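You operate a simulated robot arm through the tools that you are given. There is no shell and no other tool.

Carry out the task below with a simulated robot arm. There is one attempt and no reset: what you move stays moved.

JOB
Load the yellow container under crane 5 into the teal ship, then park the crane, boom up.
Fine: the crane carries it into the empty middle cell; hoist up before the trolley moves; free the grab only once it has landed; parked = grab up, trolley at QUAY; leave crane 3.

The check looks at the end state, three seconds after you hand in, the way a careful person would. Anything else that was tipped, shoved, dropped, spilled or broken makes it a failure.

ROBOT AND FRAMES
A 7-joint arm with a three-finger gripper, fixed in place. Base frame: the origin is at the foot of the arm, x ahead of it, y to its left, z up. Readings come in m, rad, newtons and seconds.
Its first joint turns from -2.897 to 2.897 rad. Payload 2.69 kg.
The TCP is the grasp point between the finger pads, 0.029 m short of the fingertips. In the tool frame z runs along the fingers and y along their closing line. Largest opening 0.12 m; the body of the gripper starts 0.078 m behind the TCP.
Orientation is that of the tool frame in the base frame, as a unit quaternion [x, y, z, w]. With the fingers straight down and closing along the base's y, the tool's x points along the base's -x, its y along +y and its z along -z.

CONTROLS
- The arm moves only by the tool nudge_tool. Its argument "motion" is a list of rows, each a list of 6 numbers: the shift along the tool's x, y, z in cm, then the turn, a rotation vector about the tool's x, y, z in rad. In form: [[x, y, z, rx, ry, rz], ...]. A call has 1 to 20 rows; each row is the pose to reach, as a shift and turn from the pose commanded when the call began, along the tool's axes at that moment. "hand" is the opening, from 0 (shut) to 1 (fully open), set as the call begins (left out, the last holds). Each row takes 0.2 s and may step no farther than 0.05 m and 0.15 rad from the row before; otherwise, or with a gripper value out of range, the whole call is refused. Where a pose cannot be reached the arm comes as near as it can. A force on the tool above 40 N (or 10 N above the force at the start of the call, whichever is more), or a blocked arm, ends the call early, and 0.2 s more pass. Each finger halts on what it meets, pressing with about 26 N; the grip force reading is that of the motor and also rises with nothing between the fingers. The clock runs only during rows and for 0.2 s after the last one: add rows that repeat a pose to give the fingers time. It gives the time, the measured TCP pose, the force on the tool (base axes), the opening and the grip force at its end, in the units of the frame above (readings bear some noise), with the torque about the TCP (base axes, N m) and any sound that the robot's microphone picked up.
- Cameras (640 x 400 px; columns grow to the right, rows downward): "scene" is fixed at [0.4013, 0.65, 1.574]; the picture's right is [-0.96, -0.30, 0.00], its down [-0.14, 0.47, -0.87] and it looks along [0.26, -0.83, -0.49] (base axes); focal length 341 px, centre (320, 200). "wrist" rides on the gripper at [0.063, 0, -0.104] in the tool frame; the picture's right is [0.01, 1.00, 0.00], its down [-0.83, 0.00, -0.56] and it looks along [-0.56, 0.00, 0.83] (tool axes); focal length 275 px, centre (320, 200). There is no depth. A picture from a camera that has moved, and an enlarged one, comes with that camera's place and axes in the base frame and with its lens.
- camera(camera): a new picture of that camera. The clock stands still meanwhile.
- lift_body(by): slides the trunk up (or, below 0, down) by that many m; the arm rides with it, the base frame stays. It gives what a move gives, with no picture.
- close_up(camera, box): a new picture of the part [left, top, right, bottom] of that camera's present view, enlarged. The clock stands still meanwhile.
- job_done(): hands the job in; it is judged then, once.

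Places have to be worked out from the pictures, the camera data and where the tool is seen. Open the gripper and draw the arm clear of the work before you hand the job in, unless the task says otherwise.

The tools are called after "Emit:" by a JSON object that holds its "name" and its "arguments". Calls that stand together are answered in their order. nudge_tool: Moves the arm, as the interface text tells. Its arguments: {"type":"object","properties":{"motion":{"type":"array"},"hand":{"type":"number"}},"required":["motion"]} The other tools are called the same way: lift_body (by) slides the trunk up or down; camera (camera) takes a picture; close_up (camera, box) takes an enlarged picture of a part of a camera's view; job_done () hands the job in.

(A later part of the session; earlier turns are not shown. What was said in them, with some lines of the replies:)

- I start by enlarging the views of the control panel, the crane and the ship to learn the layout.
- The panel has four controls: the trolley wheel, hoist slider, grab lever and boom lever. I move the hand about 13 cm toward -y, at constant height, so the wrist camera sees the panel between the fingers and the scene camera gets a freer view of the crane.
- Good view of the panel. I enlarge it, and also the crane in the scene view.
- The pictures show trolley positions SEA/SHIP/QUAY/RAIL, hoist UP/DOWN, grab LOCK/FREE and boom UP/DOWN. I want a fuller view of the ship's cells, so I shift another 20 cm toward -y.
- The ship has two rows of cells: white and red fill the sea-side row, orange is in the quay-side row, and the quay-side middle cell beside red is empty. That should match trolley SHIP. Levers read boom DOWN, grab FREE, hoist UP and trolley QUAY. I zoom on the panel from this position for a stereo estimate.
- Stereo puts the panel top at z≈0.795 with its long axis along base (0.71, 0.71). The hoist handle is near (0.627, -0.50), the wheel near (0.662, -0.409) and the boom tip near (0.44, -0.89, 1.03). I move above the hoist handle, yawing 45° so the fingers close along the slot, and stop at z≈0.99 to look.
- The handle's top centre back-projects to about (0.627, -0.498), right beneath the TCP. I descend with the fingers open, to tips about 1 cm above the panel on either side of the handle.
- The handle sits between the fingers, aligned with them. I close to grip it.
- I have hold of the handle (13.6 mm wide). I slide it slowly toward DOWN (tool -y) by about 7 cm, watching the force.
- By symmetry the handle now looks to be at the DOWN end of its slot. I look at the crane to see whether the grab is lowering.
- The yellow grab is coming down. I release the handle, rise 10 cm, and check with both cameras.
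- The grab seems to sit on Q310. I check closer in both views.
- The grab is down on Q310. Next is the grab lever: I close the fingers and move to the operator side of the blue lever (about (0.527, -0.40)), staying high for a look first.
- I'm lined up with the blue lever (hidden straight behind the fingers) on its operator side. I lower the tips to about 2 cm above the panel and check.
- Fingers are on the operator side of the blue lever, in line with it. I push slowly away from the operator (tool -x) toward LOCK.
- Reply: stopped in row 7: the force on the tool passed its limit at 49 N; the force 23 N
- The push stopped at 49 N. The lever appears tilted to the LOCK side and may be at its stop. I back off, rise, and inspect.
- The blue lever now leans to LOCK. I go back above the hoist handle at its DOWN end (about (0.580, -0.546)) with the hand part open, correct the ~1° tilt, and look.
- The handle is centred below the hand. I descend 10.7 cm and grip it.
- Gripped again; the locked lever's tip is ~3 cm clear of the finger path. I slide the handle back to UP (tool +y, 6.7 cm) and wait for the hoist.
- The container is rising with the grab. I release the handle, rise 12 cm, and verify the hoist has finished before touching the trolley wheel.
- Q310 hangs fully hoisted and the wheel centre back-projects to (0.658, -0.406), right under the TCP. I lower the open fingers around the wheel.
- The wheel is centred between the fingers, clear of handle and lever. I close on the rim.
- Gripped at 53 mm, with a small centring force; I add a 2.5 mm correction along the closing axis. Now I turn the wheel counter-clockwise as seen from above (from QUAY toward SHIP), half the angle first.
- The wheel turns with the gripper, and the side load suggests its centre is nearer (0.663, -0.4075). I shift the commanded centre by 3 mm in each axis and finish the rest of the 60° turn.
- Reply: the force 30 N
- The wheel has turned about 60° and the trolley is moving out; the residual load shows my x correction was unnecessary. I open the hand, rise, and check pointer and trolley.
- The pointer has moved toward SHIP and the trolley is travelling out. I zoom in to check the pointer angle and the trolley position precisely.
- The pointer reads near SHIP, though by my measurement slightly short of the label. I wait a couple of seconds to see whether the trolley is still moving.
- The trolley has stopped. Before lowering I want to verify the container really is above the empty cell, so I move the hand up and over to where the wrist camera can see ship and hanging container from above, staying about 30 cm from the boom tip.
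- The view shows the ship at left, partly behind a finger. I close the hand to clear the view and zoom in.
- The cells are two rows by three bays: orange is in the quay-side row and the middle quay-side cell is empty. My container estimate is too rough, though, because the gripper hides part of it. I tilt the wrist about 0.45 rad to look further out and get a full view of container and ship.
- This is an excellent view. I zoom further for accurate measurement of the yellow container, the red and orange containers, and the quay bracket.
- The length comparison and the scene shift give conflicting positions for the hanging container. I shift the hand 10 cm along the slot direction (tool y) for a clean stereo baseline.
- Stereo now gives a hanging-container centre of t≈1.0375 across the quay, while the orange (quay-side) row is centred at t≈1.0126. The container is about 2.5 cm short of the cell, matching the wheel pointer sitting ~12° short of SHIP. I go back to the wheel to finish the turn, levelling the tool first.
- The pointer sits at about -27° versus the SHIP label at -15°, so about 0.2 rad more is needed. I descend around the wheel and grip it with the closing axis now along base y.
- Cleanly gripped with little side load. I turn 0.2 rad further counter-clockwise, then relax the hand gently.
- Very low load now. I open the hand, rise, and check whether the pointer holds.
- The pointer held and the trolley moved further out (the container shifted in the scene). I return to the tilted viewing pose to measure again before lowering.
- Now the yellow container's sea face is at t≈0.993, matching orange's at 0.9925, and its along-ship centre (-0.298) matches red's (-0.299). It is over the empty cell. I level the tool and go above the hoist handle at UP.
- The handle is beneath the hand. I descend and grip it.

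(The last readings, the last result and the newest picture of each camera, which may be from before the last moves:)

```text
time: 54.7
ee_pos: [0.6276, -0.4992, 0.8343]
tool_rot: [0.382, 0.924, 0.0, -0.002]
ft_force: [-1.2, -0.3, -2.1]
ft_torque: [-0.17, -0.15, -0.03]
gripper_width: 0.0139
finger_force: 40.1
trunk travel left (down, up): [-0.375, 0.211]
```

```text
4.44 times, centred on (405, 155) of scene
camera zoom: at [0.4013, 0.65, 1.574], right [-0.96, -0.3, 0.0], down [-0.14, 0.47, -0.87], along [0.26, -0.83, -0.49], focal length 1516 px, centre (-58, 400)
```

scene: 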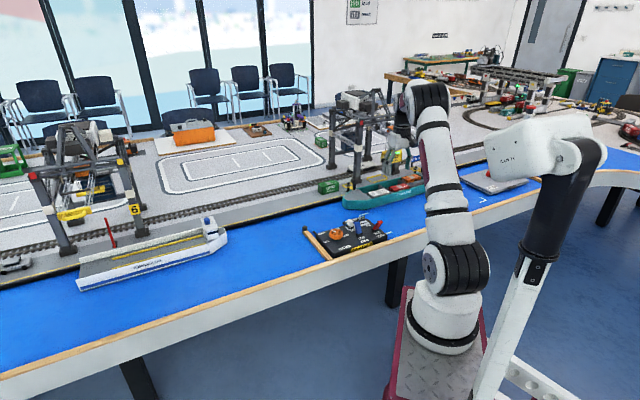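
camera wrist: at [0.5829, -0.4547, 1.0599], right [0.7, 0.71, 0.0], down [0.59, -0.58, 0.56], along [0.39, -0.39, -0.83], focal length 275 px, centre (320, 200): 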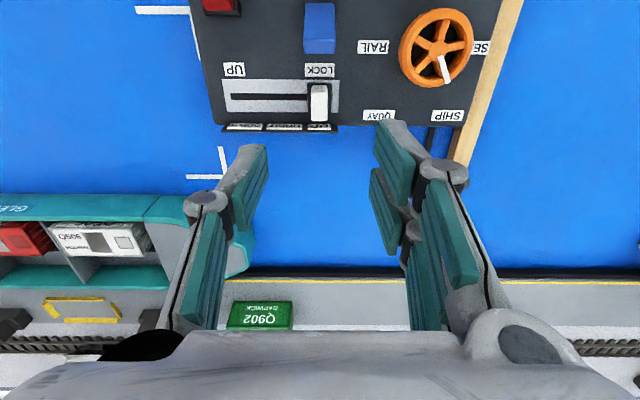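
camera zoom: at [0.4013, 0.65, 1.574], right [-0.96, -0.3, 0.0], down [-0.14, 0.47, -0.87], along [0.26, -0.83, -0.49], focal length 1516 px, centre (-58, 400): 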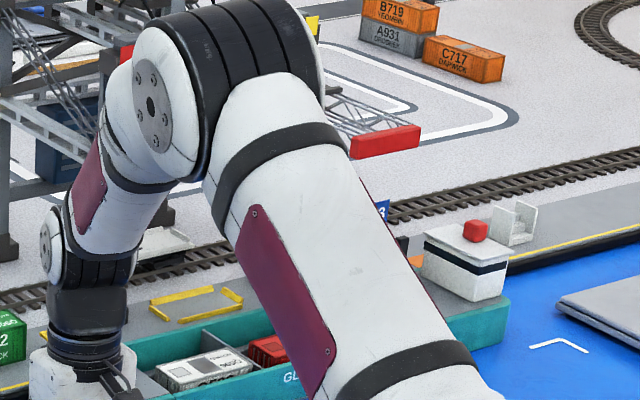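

Gripped. As a precaution I lower only about halfway (3.2 cm of slide), so the container hangs just above the ship for a close alignment check.

Emit:
{"name": "nudge_tool", "arguments": {"motion": [[0, -0.8, 0, 0, 0, 0], [0, -1.6, 0, 0, 0, 0], [0, -2.4, 0, 0, 0, 0], [0, -3.0, 0, 0, 0, 0], [0, -3.0, 0, 0, 0, 0]]}}

Emit:
{"name": "nudge_tool", "arguments": {"motion": [[0, 0, 0, 0, 0, 0], [0, 0, 0, 0, 0, 0], [0, 0, -4, 0, 0, 0], [0, 0, -8, 0, 0, 0], [0, 0, -12, 0, 0, 0], [0, 0, -12, 0, 0, 0]], "hand": 0.45}}

Emit:
{"name": "camera", "arguments": {"camera": "wrist"}}

Emit:
{"name": "close_up", "arguments": {"camera": "scene", "box": [340, 100, 460, 220]}}

```text
time: 55.9
ee_pos: [0.6058, -0.5208, 0.8354]
tool_rot: [0.382, 0.924, 0.0, -0.001]
ft_force: [-2.6, 3.0, 0.8]
ft_torque: [0.13, 0.09, -0.1]
gripper_width: 0.0137
finger_force: 40.3
trunk travel left (down, up): [-0.375, 0.211]
```

```text
time: 57.3
ee_pos: [0.6054, -0.5182, 0.9555]
tool_rot: [0.382, 0.924, 0.0, -0.001]
ft_force: [-0.4, 0.3, 0.6]
ft_torque: [-0.01, 0.02, 0.0]
gripper_width: 0.0543
finger_force: 0.2
trunk travel left (down, up): [-0.375, 0.211]
```

```text
taken
camera wrist: at [0.5607, -0.4751, 1.0599], right [0.7, 0.71, 0.0], down [0.59, -0.58, 0.55], along [0.39, -0.39, -0.83], focal length 275 px, centre (320, 200)
```

wrist: 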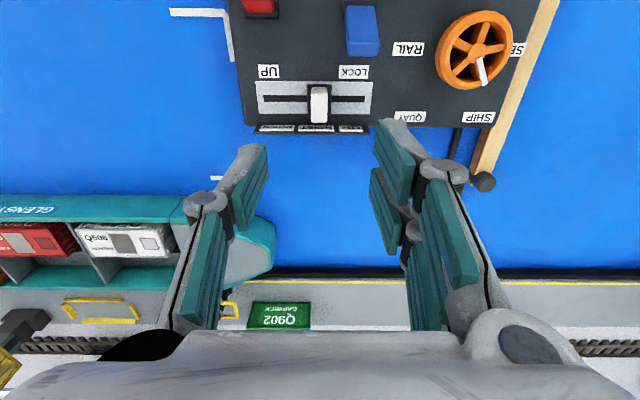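

```text
3.33 times, centred on (400, 160) of scene
camera zoom: at [0.4013, 0.65, 1.574], right [-0.96, -0.3, 0.0], down [-0.14, 0.47, -0.87], along [0.26, -0.83, -0.49], focal length 1137 px, centre (53, 333)
```

zoom: 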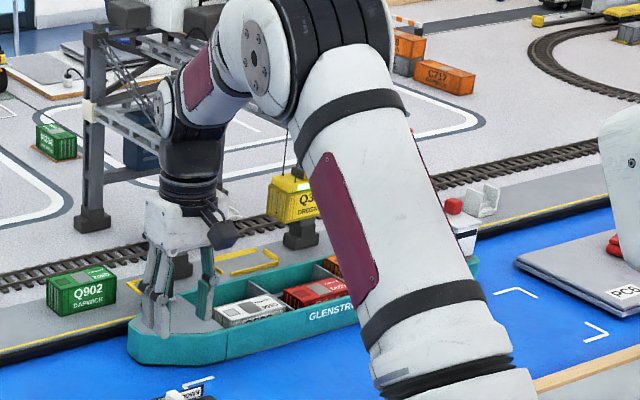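

The container has not moved: mid-slot appears to be a neutral/hold zone. Alignment was measured good to ~2 mm, so I grip the handle again and take it fully DOWN.

Emit:
{"name": "nudge_tool", "arguments": {"motion": [[0, 0, 4, 0, 0, 0], [0, 0, 8, 0, 0, 0], [0, 0, 12, 0, 0, 0], [0, 0, 12, 0, 0, 0]]}}

Emit:
{"name": "nudge_tool", "arguments": {"motion": [[0, 0, 0, 0, 0, 0], [0, 0, 0, 0, 0, 0], [0, 0, 0, 0, 0, 0]], "hand": 0}}

Emit:
{"name": "nudge_tool", "arguments": {"motion": [[0, -0.8, 0, 0, 0, 0], [0, -1.6, 0, 0, 0, 0], [0, -2.4, 0, 0, 0, 0], [0, -3.2, 0, 0, 0, 0], [0, -3.8, 0, 0, 0, 0], [0, -3.8, 0, 0, 0, 0]]}}

Emit:
{"name": "camera", "arguments": {"camera": "wrist"}}

Emit:
{"name": "close_up", "arguments": {"camera": "scene", "box": [340, 100, 460, 220]}}

```text
time: 58.3
ee_pos: [0.6053, -0.5189, 0.8346]
tool_rot: [0.381, 0.924, -0.001, 0.0]
ft_force: [-0.1, 0.7, -0.1]
ft_torque: [-0.01, -0.01, 0.04]
gripper_width: 0.0541
finger_force: 0.1
trunk travel left (down, up): [-0.375, 0.211]
```

```text
time: 59.1
ee_pos: [0.6052, -0.5192, 0.8359]
tool_rot: [0.382, 0.924, -0.001, -0.001]
ft_force: [0.8, 0.2, -1.9]
ft_torque: [-0.15, -0.18, 0.0]
gripper_width: 0.0136
finger_force: 40.0
trunk travel left (down, up): [-0.375, 0.211]
```

```text
time: 60.5
ee_pos: [0.5787, -0.5479, 0.8358]
tool_rot: [0.382, 0.924, 0.0, -0.001]
ft_force: [-9.9, 8.1, 7.2]
ft_torque: [0.7, 0.7, -0.01]
gripper_width: 0.0138
finger_force: 39.9
trunk travel left (down, up): [-0.375, 0.211]
```

```text
taken
camera wrist: at [0.5334, -0.5028, 0.9398], right [0.7, 0.71, 0.0], down [0.59, -0.58, 0.55], along [0.39, -0.39, -0.83], focal length 275 px, centre (320, 200)
```

wrist: 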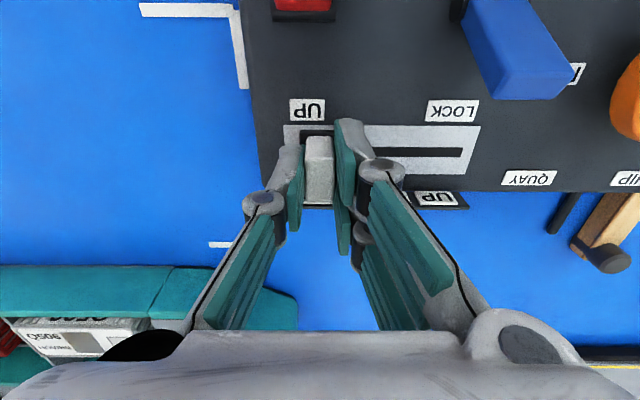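

```text
3.33 times, centred on (400, 160) of scene
camera zoom: at [0.4013, 0.65, 1.574], right [-0.96, -0.3, 0.0], down [-0.14, 0.47, -0.87], along [0.26, -0.83, -0.49], focal length 1137 px, centre (53, 333)
```

zoom: 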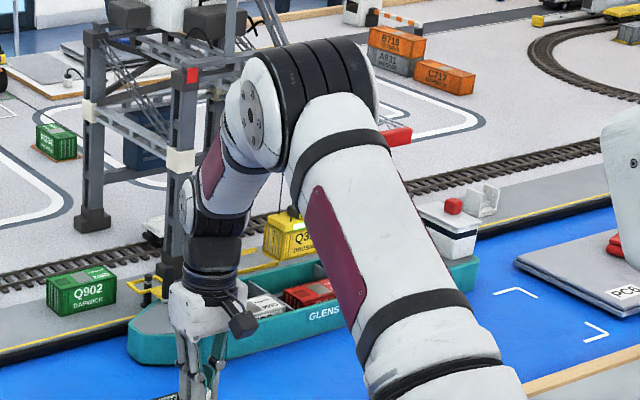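

The container is descending toward the cell. I release the handle and rise while it lands, then look.

Emit:
{"name": "nudge_tool", "arguments": {"motion": [[0, 0, 0, 0, 0, 0], [0, 0, 0, 0, 0, 0], [0, 0, 0, 0, 0, 0], [0, 0, -4, 0, 0, 0], [0, 0, -8, 0, 0, 0], [0, 0, -12, 0, 0, 0], [0, 0, -15, 0, 0, 0], [0, 0, -15, 0, 0, 0]], "hand": 0.4}}

Emit:
{"name": "camera", "arguments": {"camera": "wrist"}}

Emit:
{"name": "close_up", "arguments": {"camera": "scene", "box": [340, 100, 460, 220]}}

```text
time: 62.3
ee_pos: [0.5793, -0.5466, 0.986]
tool_rot: [0.383, 0.924, -0.001, -0.002]
ft_force: [0.0, -0.1, 0.6]
ft_torque: [0.0, -0.01, -0.04]
gripper_width: 0.0478
finger_force: 0.1
trunk travel left (down, up): [-0.375, 0.211]
```

```text
taken
camera wrist: at [0.535, -0.5033, 1.0903], right [0.7, 0.71, 0.0], down [0.59, -0.58, 0.55], along [0.39, -0.39, -0.83], focal length 275 px, centre (320, 200)
```

wrist: 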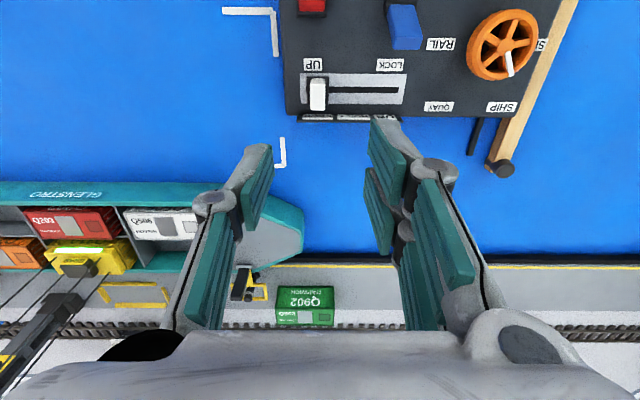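

```text
3.33 times, centred on (400, 160) of scene
camera zoom: at [0.4013, 0.65, 1.574], right [-0.96, -0.3, 0.0], down [-0.14, 0.47, -0.87], along [0.26, -0.83, -0.49], focal length 1137 px, centre (53, 333)
```

zoom: 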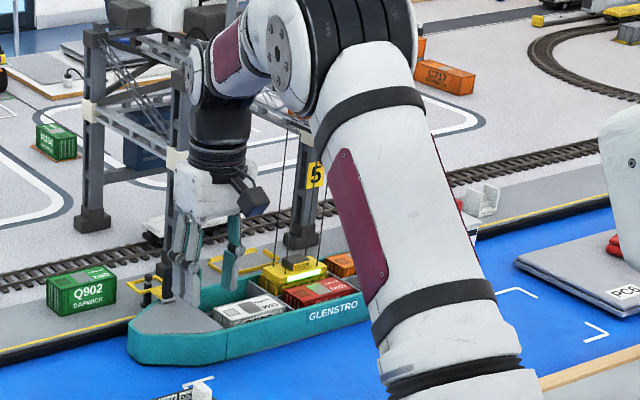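

The container is down in the cell. I zoom in on the ship from the wrist to check that it is fully seated and level.

Emit:
{"name": "close_up", "arguments": {"camera": "wrist", "box": [0, 170, 210, 310]}}

Emit:
{"name": "close_up", "arguments": {"camera": "scene", "box": [385, 155, 455, 205]}}

```text
2.86 times, centred on (105, 240) of wrist
camera zoom: at [0.535, -0.5033, 1.0903], right [0.7, 0.71, 0.0], down [0.59, -0.58, 0.55], along [0.39, -0.39, -0.83], focal length 786 px, centre (934, 86)
```

zoom: 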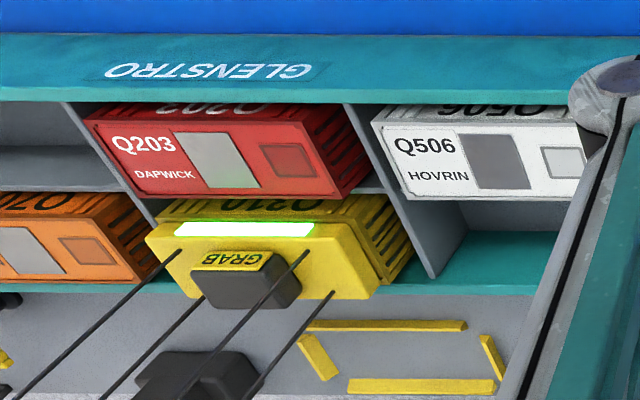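

```text
8.00 times, centred on (420, 180) of scene
camera zoom: at [0.4013, 0.65, 1.574], right [-0.96, -0.3, 0.0], down [-0.14, 0.47, -0.87], along [0.26, -0.83, -0.49], focal length 2730 px, centre (-480, 360)
```

zoom: 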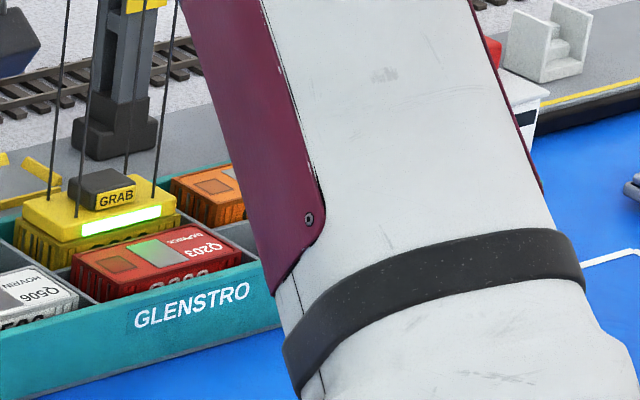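

It looks seated with the grab on top. The next step is the grab lever: I close the hand and move to the ship side of the blue lever (beyond its tip), descending to about 2 cm above the panel.

Emit:
{"name": "nudge_tool", "arguments": {"motion": [[-0.2, 2.5, 0, 0, 0, 0], [-0.4, 5, 0, 0, 0, 0], [-0.7, 6.75, 0, 0, 0, 0], [-0.7, 6.75, 4, 0, 0, 0], [-0.7, 6.75, 8, 0, 0, 0], [-0.7, 6.75, 12, 0, 0, 0], [-0.7, 6.75, 14.1, 0, 0, 0], [-0.7, 6.75, 14.1, 0, 0, 0]], "hand": 0}}

Emit:
{"name": "camera", "arguments": {"camera": "wrist"}}

Emit:
{"name": "close_up", "arguments": {"camera": "scene", "box": [295, 190, 415, 265]}}

Emit:
{"name": "close_up", "arguments": {"camera": "scene", "box": [385, 155, 455, 205]}}

```text
time: 64.1
ee_pos: [0.6321, -0.5043, 0.8428]
tool_rot: [0.382, 0.924, -0.001, 0.0]
ft_force: [0.4, 0.9, -0.3]
ft_torque: [0.0, -0.02, -0.03]
gripper_width: 0.0
finger_force: 25.8
trunk travel left (down, up): [-0.375, 0.211]
```

```text
taken
camera wrist: at [0.5871, -0.4606, 0.9481], right [0.7, 0.71, 0.0], down [0.59, -0.58, 0.56], along [0.39, -0.39, -0.83], focal length 275 px, centre (320, 200)
```

wrist: 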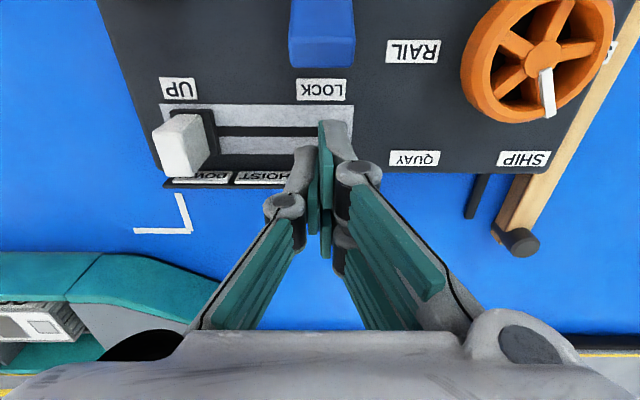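

```text
5.33 times, centred on (355, 228) of scene
camera zoom: at [0.4013, 0.65, 1.574], right [-0.96, -0.3, 0.0], down [-0.14, 0.47, -0.87], along [0.26, -0.83, -0.49], focal length 1820 px, centre (133, 53)
```

zoom: 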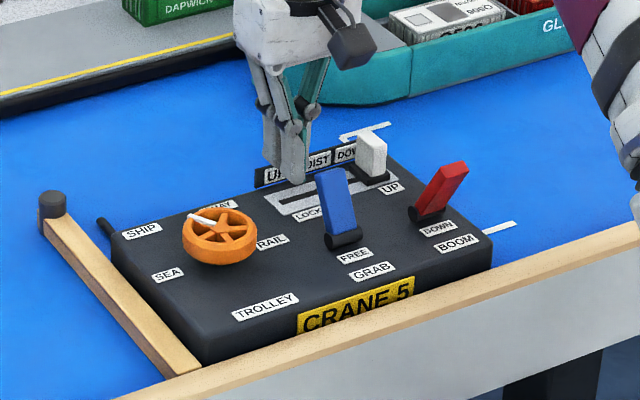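

```text
8.00 times, centred on (420, 180) of scene
camera zoom: at [0.4013, 0.65, 1.574], right [-0.96, -0.3, 0.0], down [-0.14, 0.47, -0.87], along [0.26, -0.83, -0.49], focal length 2730 px, centre (-480, 360)
```

zoom: 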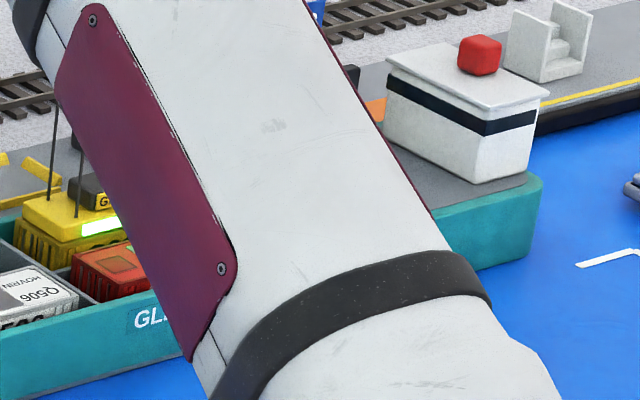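

The grab/container position is unchanged from the last view, so it has landed. I push the blue lever back toward the operator (tool +x) to FREE.

Emit:
{"name": "nudge_tool", "arguments": {"motion": [[1, 0, 0, 0, 0, 0], [2, 0, 0, 0, 0, 0], [2.8, 0, 0, 0, 0, 0], [3.5, 0, 0, 0, 0, 0], [4.2, 0, 0, 0, 0, 0], [4.8, 0, 0, 0, 0, 0], [5.3, 0, 0, 0, 0, 0], [5.8, 0, 0, 0, 0, 0], [6.2, 0, 0, 0, 0, 0], [6.2, 0, 0, 0, 0, 0]]}}

Emit:
{"name": "close_up", "arguments": {"camera": "scene", "box": [295, 190, 415, 265]}}

```text
time: 66.3
ee_pos: [0.5909, -0.463, 0.8448]
tool_rot: [0.382, 0.924, -0.003, 0.004]
ft_force: [23.4, -23.0, 6.1]
ft_torque: [-0.5, -0.51, -0.1]
gripper_width: 0.0001
finger_force: 26.4
trunk travel left (down, up): [-0.375, 0.211]
```

```text
5.33 times, centred on (355, 228) of scene
camera zoom: at [0.4013, 0.65, 1.574], right [-0.96, -0.3, 0.0], down [-0.14, 0.47, -0.87], along [0.26, -0.83, -0.49], focal length 1820 px, centre (133, 53)
```

zoom: 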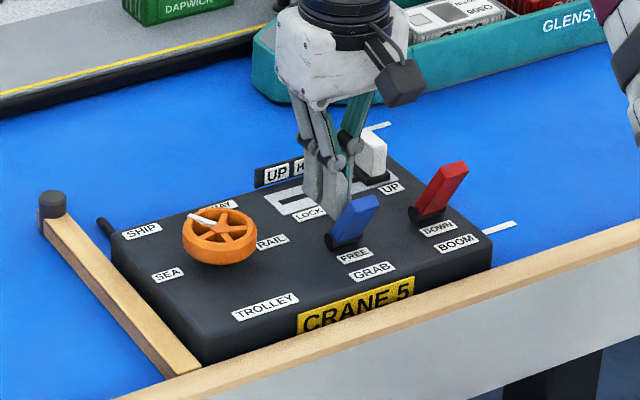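

The blue lever is back at FREE against its stop. I back off, rise, and move above the hoist handle at DOWN, checking the grab light on the way.

Emit:
{"name": "nudge_tool", "arguments": {"motion": [[-2, 0, 0, 0, 0, 0], [-4, 0, 0, 0, 0, 0], [-5.4, 0, -3, 0, 0, 0], [-5.4, 0, -7, 0, 0, 0], [-5.4, 0, -11, 0, 0, 0], [-5.4, -3.4, -11, 0, 0, 0], [-5.4, -6.65, -11, 0, 0, 0], [-5.4, -6.65, -11, 0, 0, 0]]}}

Emit:
{"name": "nudge_tool", "arguments": {"motion": [[0, 0, 0, 0, 0, 0], [0, 0, 0, 0, 0, 0]], "hand": 0.45}}

Emit:
{"name": "camera", "arguments": {"camera": "wrist"}}

Emit:
{"name": "close_up", "arguments": {"camera": "wrist", "box": [0, 170, 210, 310]}}

```text
time: 68.1
ee_pos: [0.5776, -0.5454, 0.9538]
tool_rot: [0.383, 0.924, 0.0, -0.001]
ft_force: [0.2, 0.3, -0.3]
ft_torque: [0.0, -0.01, 0.02]
gripper_width: 0.0
finger_force: 26.4
trunk travel left (down, up): [-0.375, 0.211]
```

```text
time: 68.7
ee_pos: [0.5788, -0.5454, 0.9537]
tool_rot: [0.383, 0.924, -0.001, -0.001]
ft_force: [0.8, 0.9, -0.1]
ft_torque: [0.02, 0.02, 0.01]
gripper_width: 0.054
finger_force: 0.1
trunk travel left (down, up): [-0.375, 0.211]
```

```text
taken
camera wrist: at [0.5338, -0.5014, 1.0581], right [0.7, 0.71, 0.0], down [0.59, -0.58, 0.56], along [0.39, -0.39, -0.83], focal length 275 px, centre (320, 200)
```

wrist: 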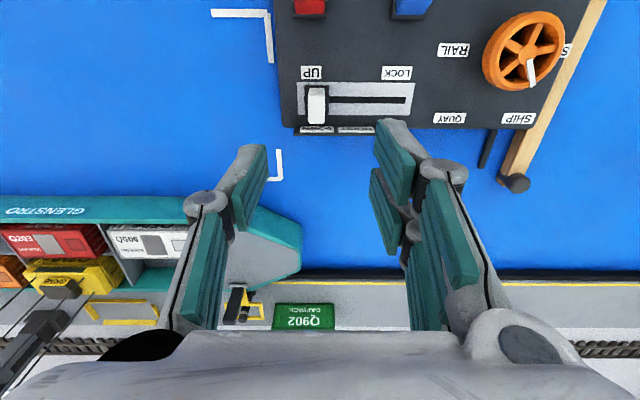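

```text
2.86 times, centred on (105, 240) of wrist
camera zoom: at [0.5338, -0.5014, 1.0581], right [0.7, 0.71, 0.0], down [0.59, -0.58, 0.56], along [0.39, -0.39, -0.83], focal length 786 px, centre (934, 86)
```

zoom: 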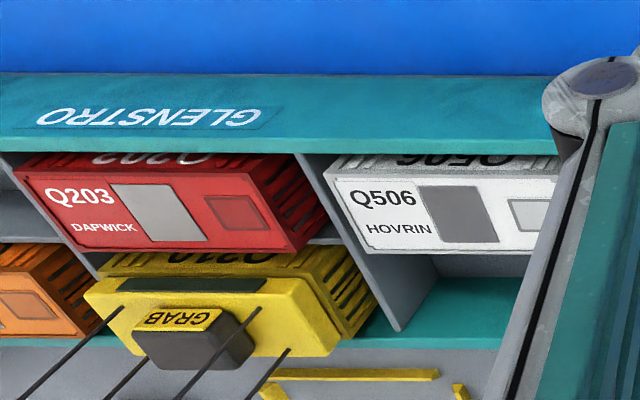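

The grab's green light is out, so it is free, and the container sits in its cell. I grip the handle and slide it back to UP.

Emit:
{"name": "nudge_tool", "arguments": {"motion": [[0, 0, 4, 0, 0, 0], [0, 0, 8, 0, 0, 0], [0, 0, 11.9, 0, 0, 0], [0, 0, 11.9, 0, 0, 0]]}}

Emit:
{"name": "nudge_tool", "arguments": {"motion": [[0, 0, 0, 0, 0, 0], [0, 0, 0, 0, 0, 0], [0, 0, 0, 0, 0, 0]], "hand": 0}}

Emit:
{"name": "nudge_tool", "arguments": {"motion": [[0, 1, 0, 0, 0, 0], [0, 2, 0, 0, 0, 0], [0, 3, 0, 0, 0, 0], [0, 4, 0, 0, 0, 0], [0, 5, 0, 0, 0, 0], [0, 6, 0, 0, 0, 0], [0, 6.75, 0, 0, 0, 0], [0, 6.75, 0, 0, 0, 0], [0, 6.75, 0, 0, 0, 0]]}}

Emit:
{"name": "camera", "arguments": {"camera": "wrist"}}

Emit:
{"name": "close_up", "arguments": {"camera": "scene", "box": [340, 100, 460, 220]}}

```text
time: 69.7
ee_pos: [0.5799, -0.545, 0.8345]
tool_rot: [0.382, 0.924, -0.001, 0.0]
ft_force: [-0.7, 0.1, -0.3]
ft_torque: [-0.02, 0.01, -0.01]
gripper_width: 0.054
finger_force: 0.0
trunk travel left (down, up): [-0.375, 0.211]
```

```text
time: 70.5
ee_pos: [0.5792, -0.544, 0.8345]
tool_rot: [0.382, 0.924, -0.001, -0.001]
ft_force: [-1.5, -1.8, -3.2]
ft_torque: [-0.27, -0.2, -0.02]
gripper_width: 0.0135
finger_force: 39.8
trunk travel left (down, up): [-0.375, 0.211]
```

```text
time: 72.5
ee_pos: [0.6273, -0.4976, 0.8346]
tool_rot: [0.383, 0.924, -0.002, -0.002]
ft_force: [-8.0, 2.4, 2.3]
ft_torque: [-0.06, 0.1, -0.02]
gripper_width: 0.0138
finger_force: 39.9
trunk travel left (down, up): [-0.375, 0.211]
```

```text
taken
camera wrist: at [0.5816, -0.454, 0.9391], right [0.7, 0.71, 0.0], down [0.59, -0.58, 0.56], along [0.39, -0.39, -0.83], focal length 275 px, centre (320, 200)
```

wrist: 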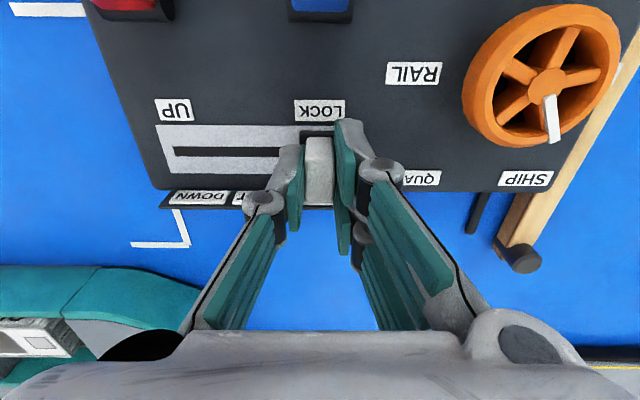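

```text
3.33 times, centred on (400, 160) of scene
camera zoom: at [0.4013, 0.65, 1.574], right [-0.96, -0.3, 0.0], down [-0.14, 0.47, -0.87], along [0.26, -0.83, -0.49], focal length 1137 px, centre (53, 333)
```

zoom: 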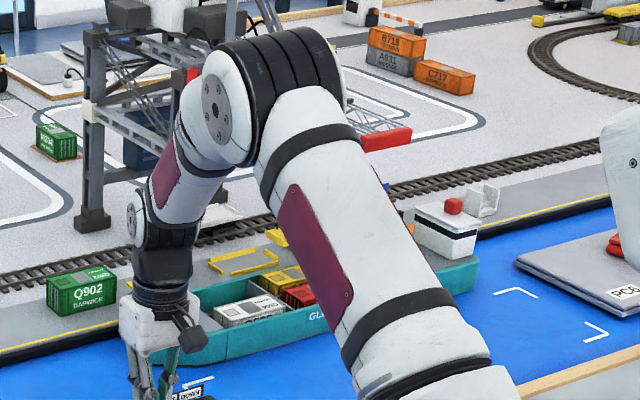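

The grab is rising and the container stays behind in the ship. I release the handle, rise, and go above the wheel with the closing axis at 120° for the turn back to QUAY.

Emit:
{"name": "nudge_tool", "arguments": {"motion": [[0, 0, 0, 0, 0, 0], [0, 0, 0, 0, 0, 0], [0, 0, -4, 0, 0, 0], [0, 0, -8, 0, 0, 0], [0, 0, -12, 0, 0, 0], [0, 0, -12, 0, 0, 0]], "hand": 0.45}}

Emit:
{"name": "nudge_tool", "arguments": {"motion": [[0.5, 1, 0, 0, 0, -0.131], [1, 2, 0, 0, 0, -0.262], [1.5, 3, 0, 0, 0, -0.393], [2, 4, 0, 0, 0, -0.524], [2.5, 5, 0, 0, 0, -0.655], [3, 6, 0, 0, 0, -0.786], [3.5, 7, 0, 0, 0, -0.917], [4, 8, 0, 0, 0, -1.048], [4.12, 8.82, 0, 0, 0, -1.179], [4.12, 8.82, 0, 0, 0, -1.309], [4.12, 8.82, 0, 0, 0, -1.309]], "hand": 0.75}}

Emit:
{"name": "close_up", "arguments": {"camera": "wrist", "box": [220, 20, 420, 180]}}

Emit:
{"name": "close_up", "arguments": {"camera": "scene", "box": [340, 100, 460, 220]}}

```text
time: 73.9
ee_pos: [0.627, -0.4979, 0.9545]
tool_rot: [0.381, 0.925, -0.001, -0.002]
ft_force: [0.2, 0.3, 0.6]
ft_torque: [0.0, -0.02, 0.0]
gripper_width: 0.0537
finger_force: 0.3
trunk travel left (down, up): [-0.375, 0.211]
```

```text
time: 76.3
ee_pos: [0.6603, -0.4073, 0.9548]
tool_rot: [-0.261, 0.965, 0.0, -0.001]
ft_force: [0.0, 0.1, 0.5]
ft_torque: [0.01, 0.0, -0.02]
gripper_width: 0.0903
finger_force: 0.0
trunk travel left (down, up): [-0.375, 0.211]
```

```text
2.50 times, centred on (320, 100) of wrist
camera zoom: at [0.6063, -0.4389, 1.0592], right [-0.51, 0.86, 0.0], down [0.72, 0.42, 0.55], along [0.48, 0.28, -0.83], focal length 688 px, centre (320, 450)
```

zoom: 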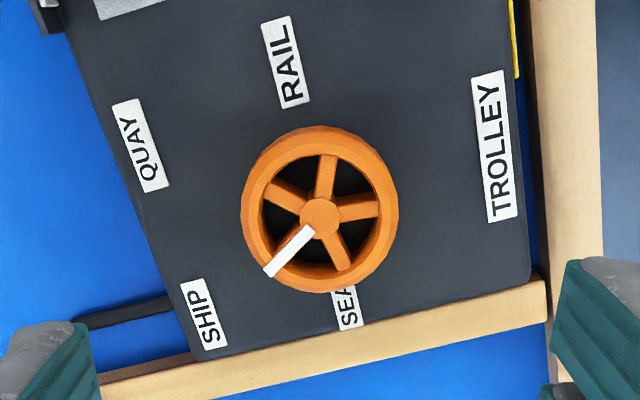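

```text
3.33 times, centred on (400, 160) of scene
camera zoom: at [0.4013, 0.65, 1.574], right [-0.96, -0.3, 0.0], down [-0.14, 0.47, -0.87], along [0.26, -0.83, -0.49], focal length 1137 px, centre (53, 333)
```

zoom: 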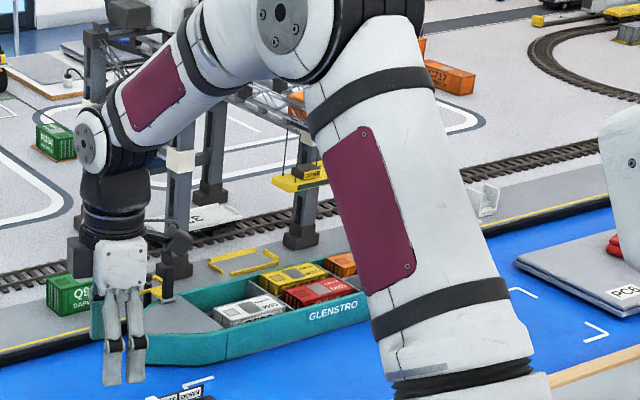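

The grab is up and empty, with Q310 sitting in the cell. I descend onto the wheel and grip it.

Emit:
{"name": "nudge_tool", "arguments": {"motion": [[0, 0, 4, 0, 0, 0], [0, 0, 8, 0, 0, 0], [0, 0, 10.5, 0, 0, 0], [0, 0, 11.9, 0, 0, 0], [0, 0, 11.9, 0, 0, 0]]}}

Emit:
{"name": "nudge_tool", "arguments": {"motion": [[0, 0, 0, 0, 0, 0], [0, 0, 0, 0, 0, 0], [0, 0, 0, 0, 0, 0]], "hand": 0}}

```text
time: 77.5
ee_pos: [0.6596, -0.4079, 0.8353]
tool_rot: [-0.26, 0.966, 0.0, -0.001]
ft_force: [0.2, 0.9, -0.4]
ft_torque: [-0.05, -0.01, -0.03]
gripper_width: 0.0899
finger_force: 0.1
trunk travel left (down, up): [-0.375, 0.211]
```

```text
time: 78.3
ee_pos: [0.6608, -0.4075, 0.8345]
tool_rot: [-0.259, 0.966, 0.0, -0.001]
ft_force: [1.3, -1.3, 2.4]
ft_torque: [-0.01, -0.05, 0.03]
gripper_width: 0.0531
finger_force: 45.0
trunk travel left (down, up): [-0.375, 0.211]
```

Gripped with almost no side load. I turn clockwise (tool z +1.047 rad) back to QUAY.

Emit:
{"name": "nudge_tool", "arguments": {"motion": [[0, 0, 0, 0, 0, 0.1], [0, 0, 0, 0, 0, 0.2], [0, 0, 0, 0, 0, 0.3], [0, 0, 0, 0, 0, 0.4], [0, 0, 0, 0, 0, 0.5], [0, 0, 0, 0, 0, 0.6], [0, 0, 0, 0, 0, 0.7], [0, 0, 0, 0, 0, 0.8], [0, 0, 0, 0, 0, 0.9], [0, 0, 0, 0, 0, 1.0], [0, 0, 0, 0, 0, 1.047], [0, 0, 0, 0, 0, 1.047], [0, 0, 0, 0, 0, 1.047]]}}

Emit:
{"name": "camera", "arguments": {"camera": "wrist"}}

```text
time: 81.1
ee_pos: [0.6601, -0.4063, 0.8355]
tool_rot: [0.258, 0.966, 0.0, -0.002]
ft_force: [-2.8, 10.1, -1.7]
ft_torque: [0.61, 0.46, 0.03]
gripper_width: 0.0531
finger_force: 45.2
trunk travel left (down, up): [-0.375, 0.211]
```

```text
taken
camera wrist: at [0.6052, -0.375, 0.9396], right [0.49, 0.87, 0.0], down [0.72, -0.41, 0.55], along [0.48, -0.27, -0.83], focal length 275 px, centre (320, 200)
```

wrist: 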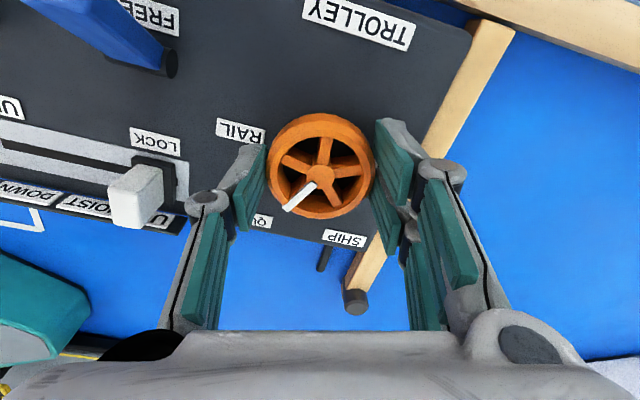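

The pointer in the gripper view matches the original QUAY view. I relieve the small side load, then open and rise.

Emit:
{"name": "nudge_tool", "arguments": {"motion": [[0.12, 0.12, 0, 0, 0, 0], [0.12, 0.12, 0, 0, 0, 0]]}}

Emit:
{"name": "nudge_tool", "arguments": {"motion": [[0, 0, 0, 0, 0, 0], [0, 0, 0, 0, 0, 0], [0, 0, 0, 0, 0, 0], [0, 0, -4, 0, 0, 0], [0, 0, -8, 0, 0, 0], [0, 0, -12, 0, 0, 0], [0, 0, -12, 0, 0, 0]], "hand": 0.75}}

Emit:
{"name": "close_up", "arguments": {"camera": "wrist", "box": [220, 20, 420, 180]}}

Emit:
{"name": "close_up", "arguments": {"camera": "scene", "box": [310, 80, 450, 220]}}

```text
time: 81.7
ee_pos: [0.6591, -0.4055, 0.8339]
tool_rot: [0.258, 0.966, -0.002, -0.001]
ft_force: [0.3, 1.7, -12.2]
ft_torque: [0.06, 0.02, -0.03]
gripper_width: 0.0528
finger_force: 44.6
trunk travel left (down, up): [-0.375, 0.211]
```

```text
time: 83.3
ee_pos: [0.6597, -0.4059, 0.9562]
tool_rot: [0.257, 0.966, -0.001, -0.001]
ft_force: [-0.2, -1.2, 0.4]
ft_torque: [0.01, 0.01, 0.01]
gripper_width: 0.0899
finger_force: 0.1
trunk travel left (down, up): [-0.375, 0.211]
```

```text
2.50 times, centred on (320, 100) of wrist
camera zoom: at [0.6046, -0.374, 1.0609], right [0.49, 0.87, 0.0], down [0.72, -0.41, 0.55], along [0.48, -0.28, -0.83], focal length 688 px, centre (320, 450)
```

zoom: 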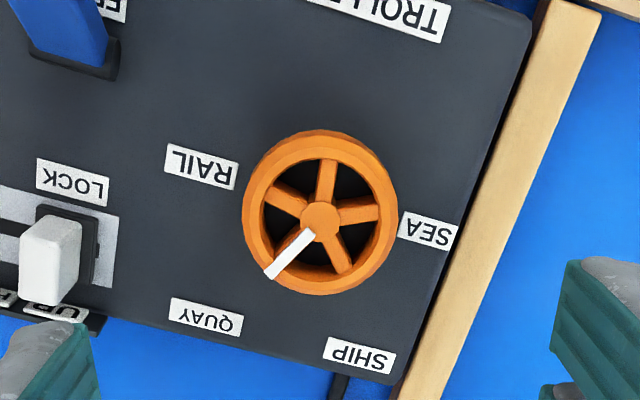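

```text
2.86 times, centred on (380, 150) of scene
camera zoom: at [0.4013, 0.65, 1.574], right [-0.96, -0.3, 0.0], down [-0.14, 0.47, -0.87], along [0.26, -0.83, -0.49], focal length 975 px, centre (149, 343)
```

zoom: 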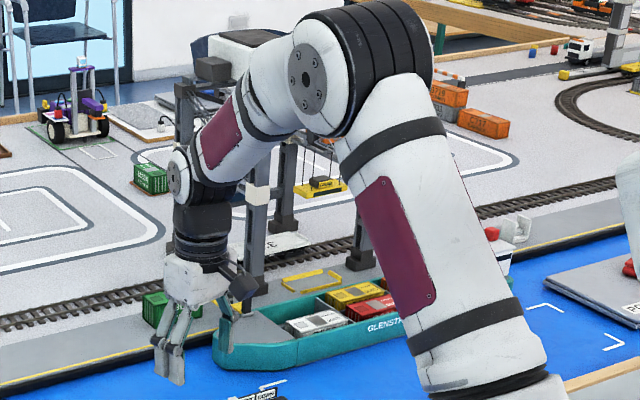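

The trolley is back at its original QUAY place, grab up. Last control is the boom: I move with closed fingers to the operator side of the red lever (about (0.476, -0.452)), staying high.

Emit:
{"name": "nudge_tool", "arguments": {"motion": [[2.7, -2.6, 0, 0, 0, 0.05], [5.4, -5.3, 0, 0, 0, 0.1], [8.2, -7.9, 0, 0, 0, 0.16], [10.9, -10.5, 0, 0, 0, 0.21], [13.6, -13.2, 0, 0, 0, 0.261], [13.6, -13.2, 0, 0, 0, 0.261]], "hand": 0}}

Emit:
{"name": "nudge_tool", "arguments": {"motion": [[0, 0, 3, 0, 0, 0], [0, 0, 7, 0, 0, 0], [0, 0, 11.1, 0, 0, 0], [0, 0, 11.1, 0, 0, 0]]}}

Emit:
{"name": "camera", "arguments": {"camera": "wrist"}}

Emit:
{"name": "close_up", "arguments": {"camera": "scene", "box": [295, 190, 415, 265]}}

```text
time: 84.7
ee_pos: [0.4749, -0.4518, 0.9552]
tool_rot: [0.382, 0.924, 0.0, -0.001]
ft_force: [1.2, 0.2, 0.8]
ft_torque: [0.03, 0.0, 0.01]
gripper_width: 0.0001
finger_force: 26.7
trunk travel left (down, up): [-0.375, 0.211]
```

```text
time: 85.7
ee_pos: [0.4766, -0.4521, 0.8446]
tool_rot: [0.381, 0.924, -0.001, 0.0]
ft_force: [0.6, -1.0, -0.6]
ft_torque: [0.02, 0.03, 0.0]
gripper_width: 0.0
finger_force: 26.3
trunk travel left (down, up): [-0.375, 0.211]
```

```text
taken
camera wrist: at [0.4312, -0.4082, 0.9486], right [0.7, 0.71, 0.0], down [0.59, -0.58, 0.56], along [0.39, -0.39, -0.83], focal length 275 px, centre (320, 200)
```

wrist: 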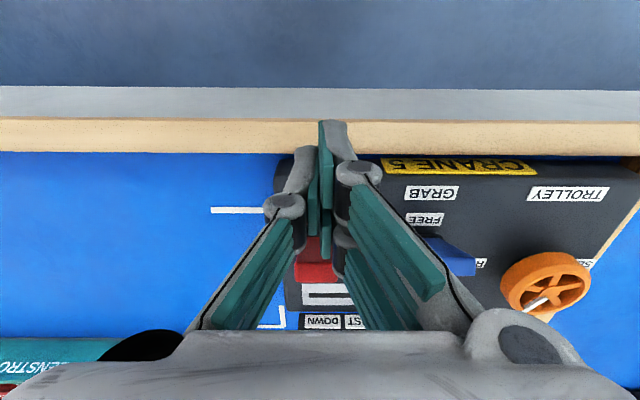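

```text
5.33 times, centred on (355, 228) of scene
camera zoom: at [0.4013, 0.65, 1.574], right [-0.96, -0.3, 0.0], down [-0.14, 0.47, -0.87], along [0.26, -0.83, -0.49], focal length 1820 px, centre (133, 53)
```

zoom: 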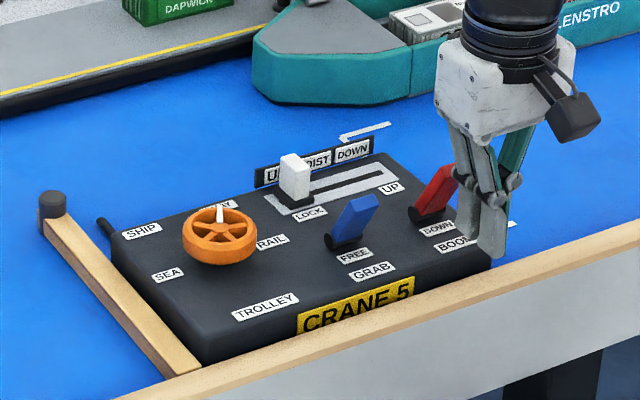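

Aligned with the red lever on its operator side. I push away from the operator to UP, ending where the blue lever reached its stop.

Emit:
{"name": "nudge_tool", "arguments": {"motion": [[-1, 0, 0, 0, 0, 0], [-2, 0, 0, 0, 0, 0], [-2.8, 0, 0, 0, 0, 0], [-3.5, 0, 0, 0, 0, 0], [-4.2, 0, 0, 0, 0, 0], [-4.7, 0, 0, 0, 0, 0], [-5.1, 0, 0, 0, 0, 0], [-5.5, 0, 0, 0, 0, 0], [-5.8, 0, 0, 0, 0, 0], [-5.8, 0, 0, 0, 0, 0]]}}

Emit:
{"name": "close_up", "arguments": {"camera": "scene", "box": [295, 190, 415, 265]}}

```text
time: 87.9
ee_pos: [0.5143, -0.4905, 0.8441]
tool_rot: [0.382, 0.924, 0.002, -0.004]
ft_force: [-25.0, 25.6, 15.3]
ft_torque: [0.31, 0.49, 0.25]
gripper_width: 0.0
finger_force: 26.2
trunk travel left (down, up): [-0.375, 0.211]
```

```text
5.33 times, centred on (355, 228) of scene
camera zoom: at [0.4013, 0.65, 1.574], right [-0.96, -0.3, 0.0], down [-0.14, 0.47, -0.87], along [0.26, -0.83, -0.49], focal length 1820 px, centre (133, 53)
```

zoom: 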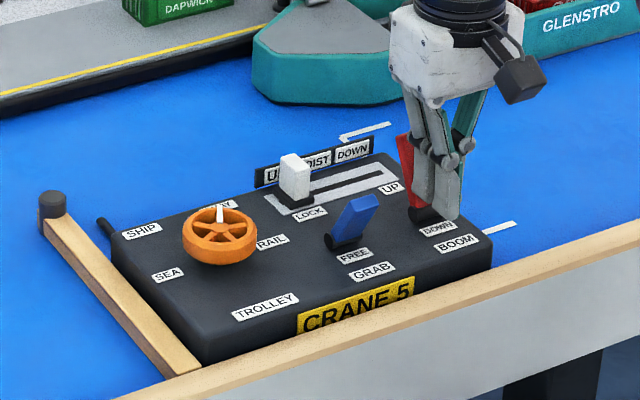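

The red lever is at its UP stop. I back off toward the operator, rise well clear, open the hand, and look at everything.

Emit:
{"name": "nudge_tool", "arguments": {"motion": [[2, 0, 0, 0, 0, 0], [4, 0, 0, 0, 0, 0], [6, 0, 0, 0, 0, 0], [6, 0, -4, 0, 0, 0], [6, 0, -8, 0, 0, 0], [6, 2, -12, 0, 0, 0], [6, 5, -16, 0, 0, 0], [6, 8, -20, 0, 0, 0], [6, 8, -20, 0, 0, 0], [6, 8, -20, 0, 0, 0]]}}

Emit:
{"name": "nudge_tool", "arguments": {"motion": [[0, 3, 0, 0, 0, 0], [0, 7, 0, 0, 0, 0], [0, 11, 0, 0, 0, 0], [0, 15, 0, 0, 0, 0], [0, 15, 0, 0, 0, 0], [0, 15, 0, 0, 0, 0]], "hand": 1}}

Emit:
{"name": "camera", "arguments": {"camera": "scene"}}

Emit:
{"name": "close_up", "arguments": {"camera": "scene", "box": [310, 80, 450, 220]}}

Emit:
{"name": "close_up", "arguments": {"camera": "scene", "box": [295, 190, 415, 265]}}

Emit:
{"name": "camera", "arguments": {"camera": "wrist"}}

```text
time: 90.1
ee_pos: [0.5298, -0.3913, 1.0453]
tool_rot: [0.381, 0.924, 0.0, -0.001]
ft_force: [0.1, 0.1, 0.3]
ft_torque: [0.01, -0.01, 0.0]
gripper_width: 0.0
finger_force: 26.1
trunk travel left (down, up): [-0.375, 0.211]
```

```text
time: 91.5
ee_pos: [0.6364, -0.2873, 1.0441]
tool_rot: [0.382, 0.924, -0.001, -0.001]
ft_force: [-0.1, 0.0, -0.8]
ft_torque: [-0.02, 0.02, 0.0]
gripper_width: 0.1201
finger_force: 0.2
trunk travel left (down, up): [-0.375, 0.211]
```

```text
taken
```

scene: 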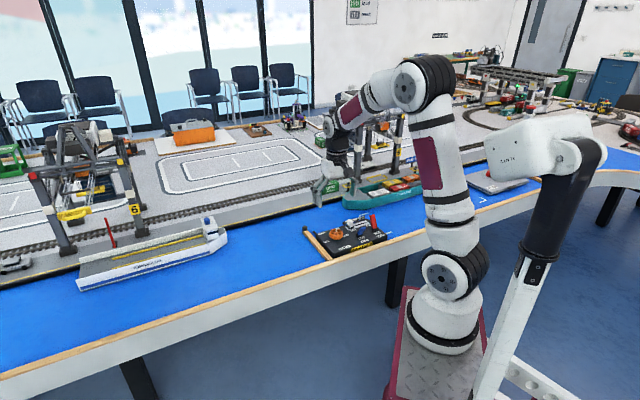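

```text
2.86 times, centred on (380, 150) of scene
camera zoom: at [0.4013, 0.65, 1.574], right [-0.96, -0.3, 0.0], down [-0.14, 0.47, -0.87], along [0.26, -0.83, -0.49], focal length 975 px, centre (149, 343)
```

zoom: 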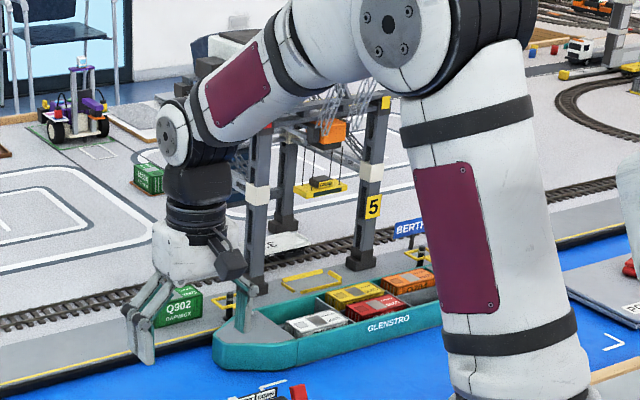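

```text
5.33 times, centred on (355, 228) of scene
camera zoom: at [0.4013, 0.65, 1.574], right [-0.96, -0.3, 0.0], down [-0.14, 0.47, -0.87], along [0.26, -0.83, -0.49], focal length 1820 px, centre (133, 53)
```

zoom: 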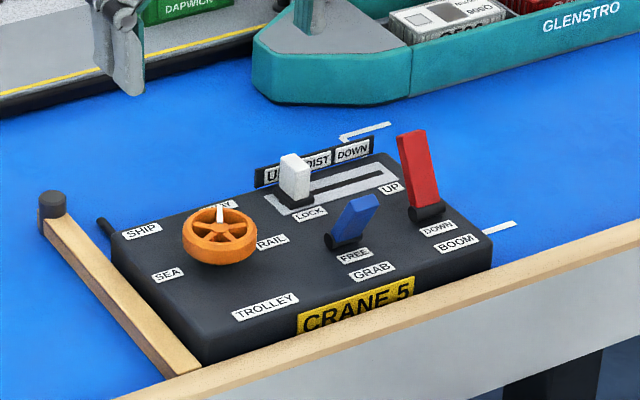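

```text
taken
camera wrist: at [0.5922, -0.243, 1.1485], right [0.7, 0.71, 0.0], down [0.59, -0.58, 0.56], along [0.39, -0.39, -0.83], focal length 275 px, centre (320, 200)
```

wrist: 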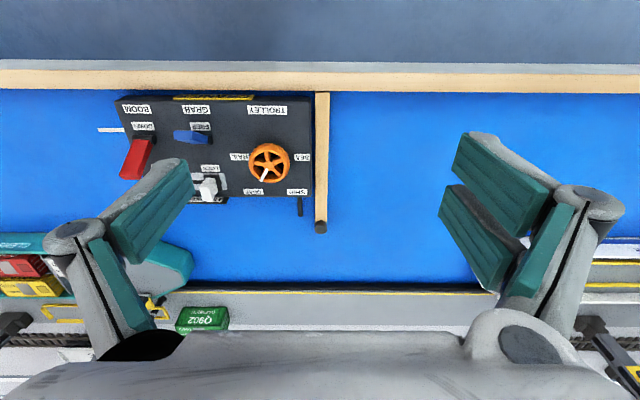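

The panel reads boom UP, grab FREE, hoist UP, trolley QUAY. I draw the arm further away to see the whole crane unobstructed.

Emit:
{"name": "nudge_tool", "arguments": {"motion": [[3, 2, 0, 0, 0, 0], [6, 4, 0, 0, 0, 0], [9, 6, 0, 0, 0, 0], [12, 8, 0, 0, 0, 0], [15, 10, 0, 0, 0, 0], [18, 12, 0, 0, 0, 0], [21, 14, 0, 0, 0, 0], [21, 14, 0, 0, 0, 0], [21, 14, 0, 0, 0, 0], [21, 14, 0, 0, 0, 0]]}}

Emit:
{"name": "camera", "arguments": {"camera": "scene"}}

Emit:
{"name": "close_up", "arguments": {"camera": "scene", "box": [310, 60, 470, 220]}}

```text
time: 93.7
ee_pos: [0.5869, -0.0395, 1.0446]
tool_rot: [0.381, 0.924, -0.001, -0.001]
ft_force: [-0.9, 0.5, -0.2]
ft_torque: [0.02, -0.01, -0.01]
gripper_width: 0.1202
finger_force: 0.0
trunk travel left (down, up): [-0.375, 0.211]
```

```text
taken
```

scene: 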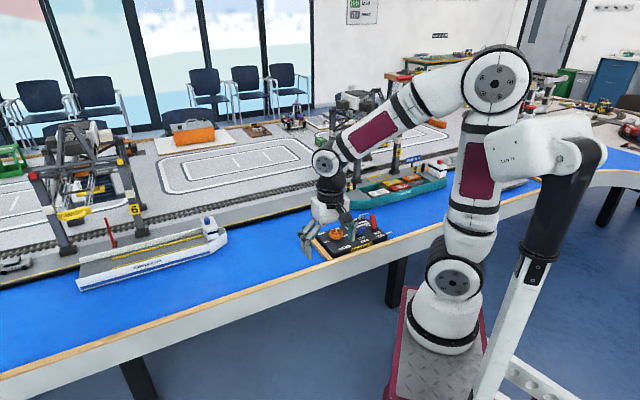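

```text
2.50 times, centred on (390, 140) of scene
camera zoom: at [0.4013, 0.65, 1.574], right [-0.96, -0.3, 0.0], down [-0.14, 0.47, -0.87], along [0.26, -0.83, -0.49], focal length 853 px, centre (145, 350)
```

zoom: 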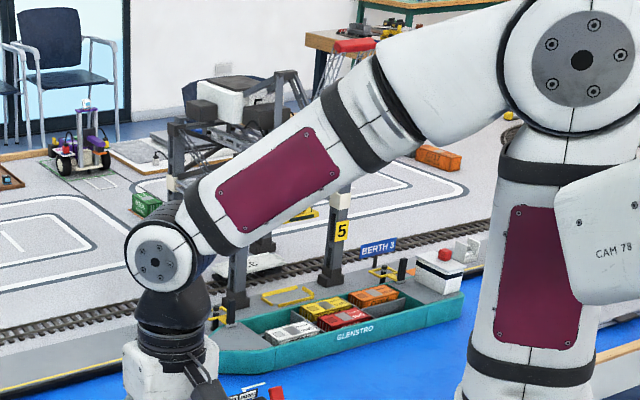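

The boom's red tip is now high above the crane, so the boom is raised. I take one last close look at the ship and grab.

Emit:
{"name": "close_up", "arguments": {"camera": "scene", "box": [360, 165, 440, 215]}}

Emit:
{"name": "nudge_tool", "arguments": {"motion": [[3, 3, -3, 0, 0, 0], [5, 6, -6, 0, 0, 0], [7, 9, -9, 0, 0, 0], [9, 12, -12, 0, 0, 0], [11, 15, -14, 0, 0, 0], [11, 15, -14, 0, 0, 0]]}}

Emit:
{"name": "close_up", "arguments": {"camera": "scene", "box": [310, 60, 470, 220]}}

```text
8.00 times, centred on (400, 190) of scene
camera zoom: at [0.4013, 0.65, 1.574], right [-0.96, -0.3, 0.0], down [-0.14, 0.47, -0.87], along [0.26, -0.83, -0.49], focal length 2730 px, centre (-320, 280)
```

zoom: 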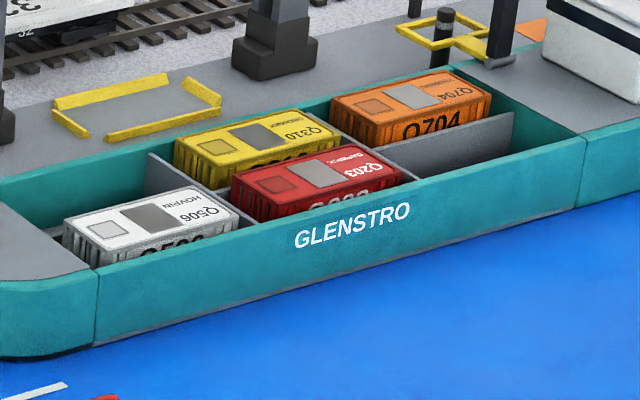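

```text
refused: row 1 steps farther than a row can; nothing moved
```

```text
2.50 times, centred on (390, 140) of scene
camera zoom: at [0.4013, 0.65, 1.574], right [-0.96, -0.3, 0.0], down [-0.14, 0.47, -0.87], along [0.26, -0.83, -0.49], focal length 853 px, centre (145, 350)
```

zoom: 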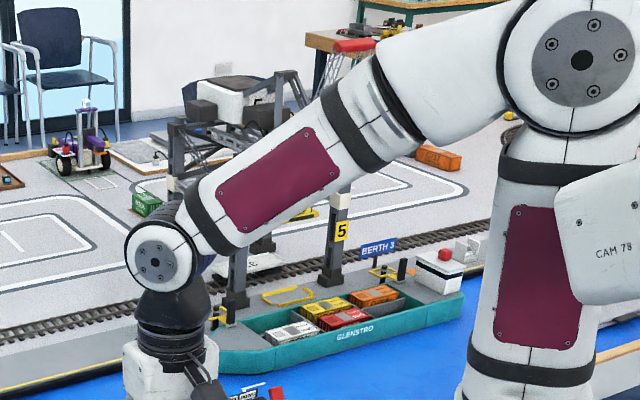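

Q310 sits level in the middle quay-side cell between its neighbours. The boom is up, the grab is up and free at QUAY, and the arm is well clear with the hand open. I hand the job in.

Emit:
{"name": "job_done", "arguments": {}}

```text
The job is handed in.
```

The yellow container Q310 is in the teal ship, in the empty middle cell on the quay side, next to the red container. It sits level.

Crane 5 is parked: the grab is up and free, the trolley is at QUAY, and the boom is raised. The arm is clear of the work with the hand open, and I did not touch crane 3.

When I first set the trolley to SHIP, it stopped about 2.5 cm short of the cell. I measured the hanging container against its neighbours, turned the wheel the rest of the way, and checked it was lined up before lowering. I pulled the slider partway as a test, but the container stayed up; it only came down once the slider was at DOWN.

I freed the grab only after the container had stopped moving in the cell. The last pictures showed nothing else tipped or moved. The final check has not come back yet.
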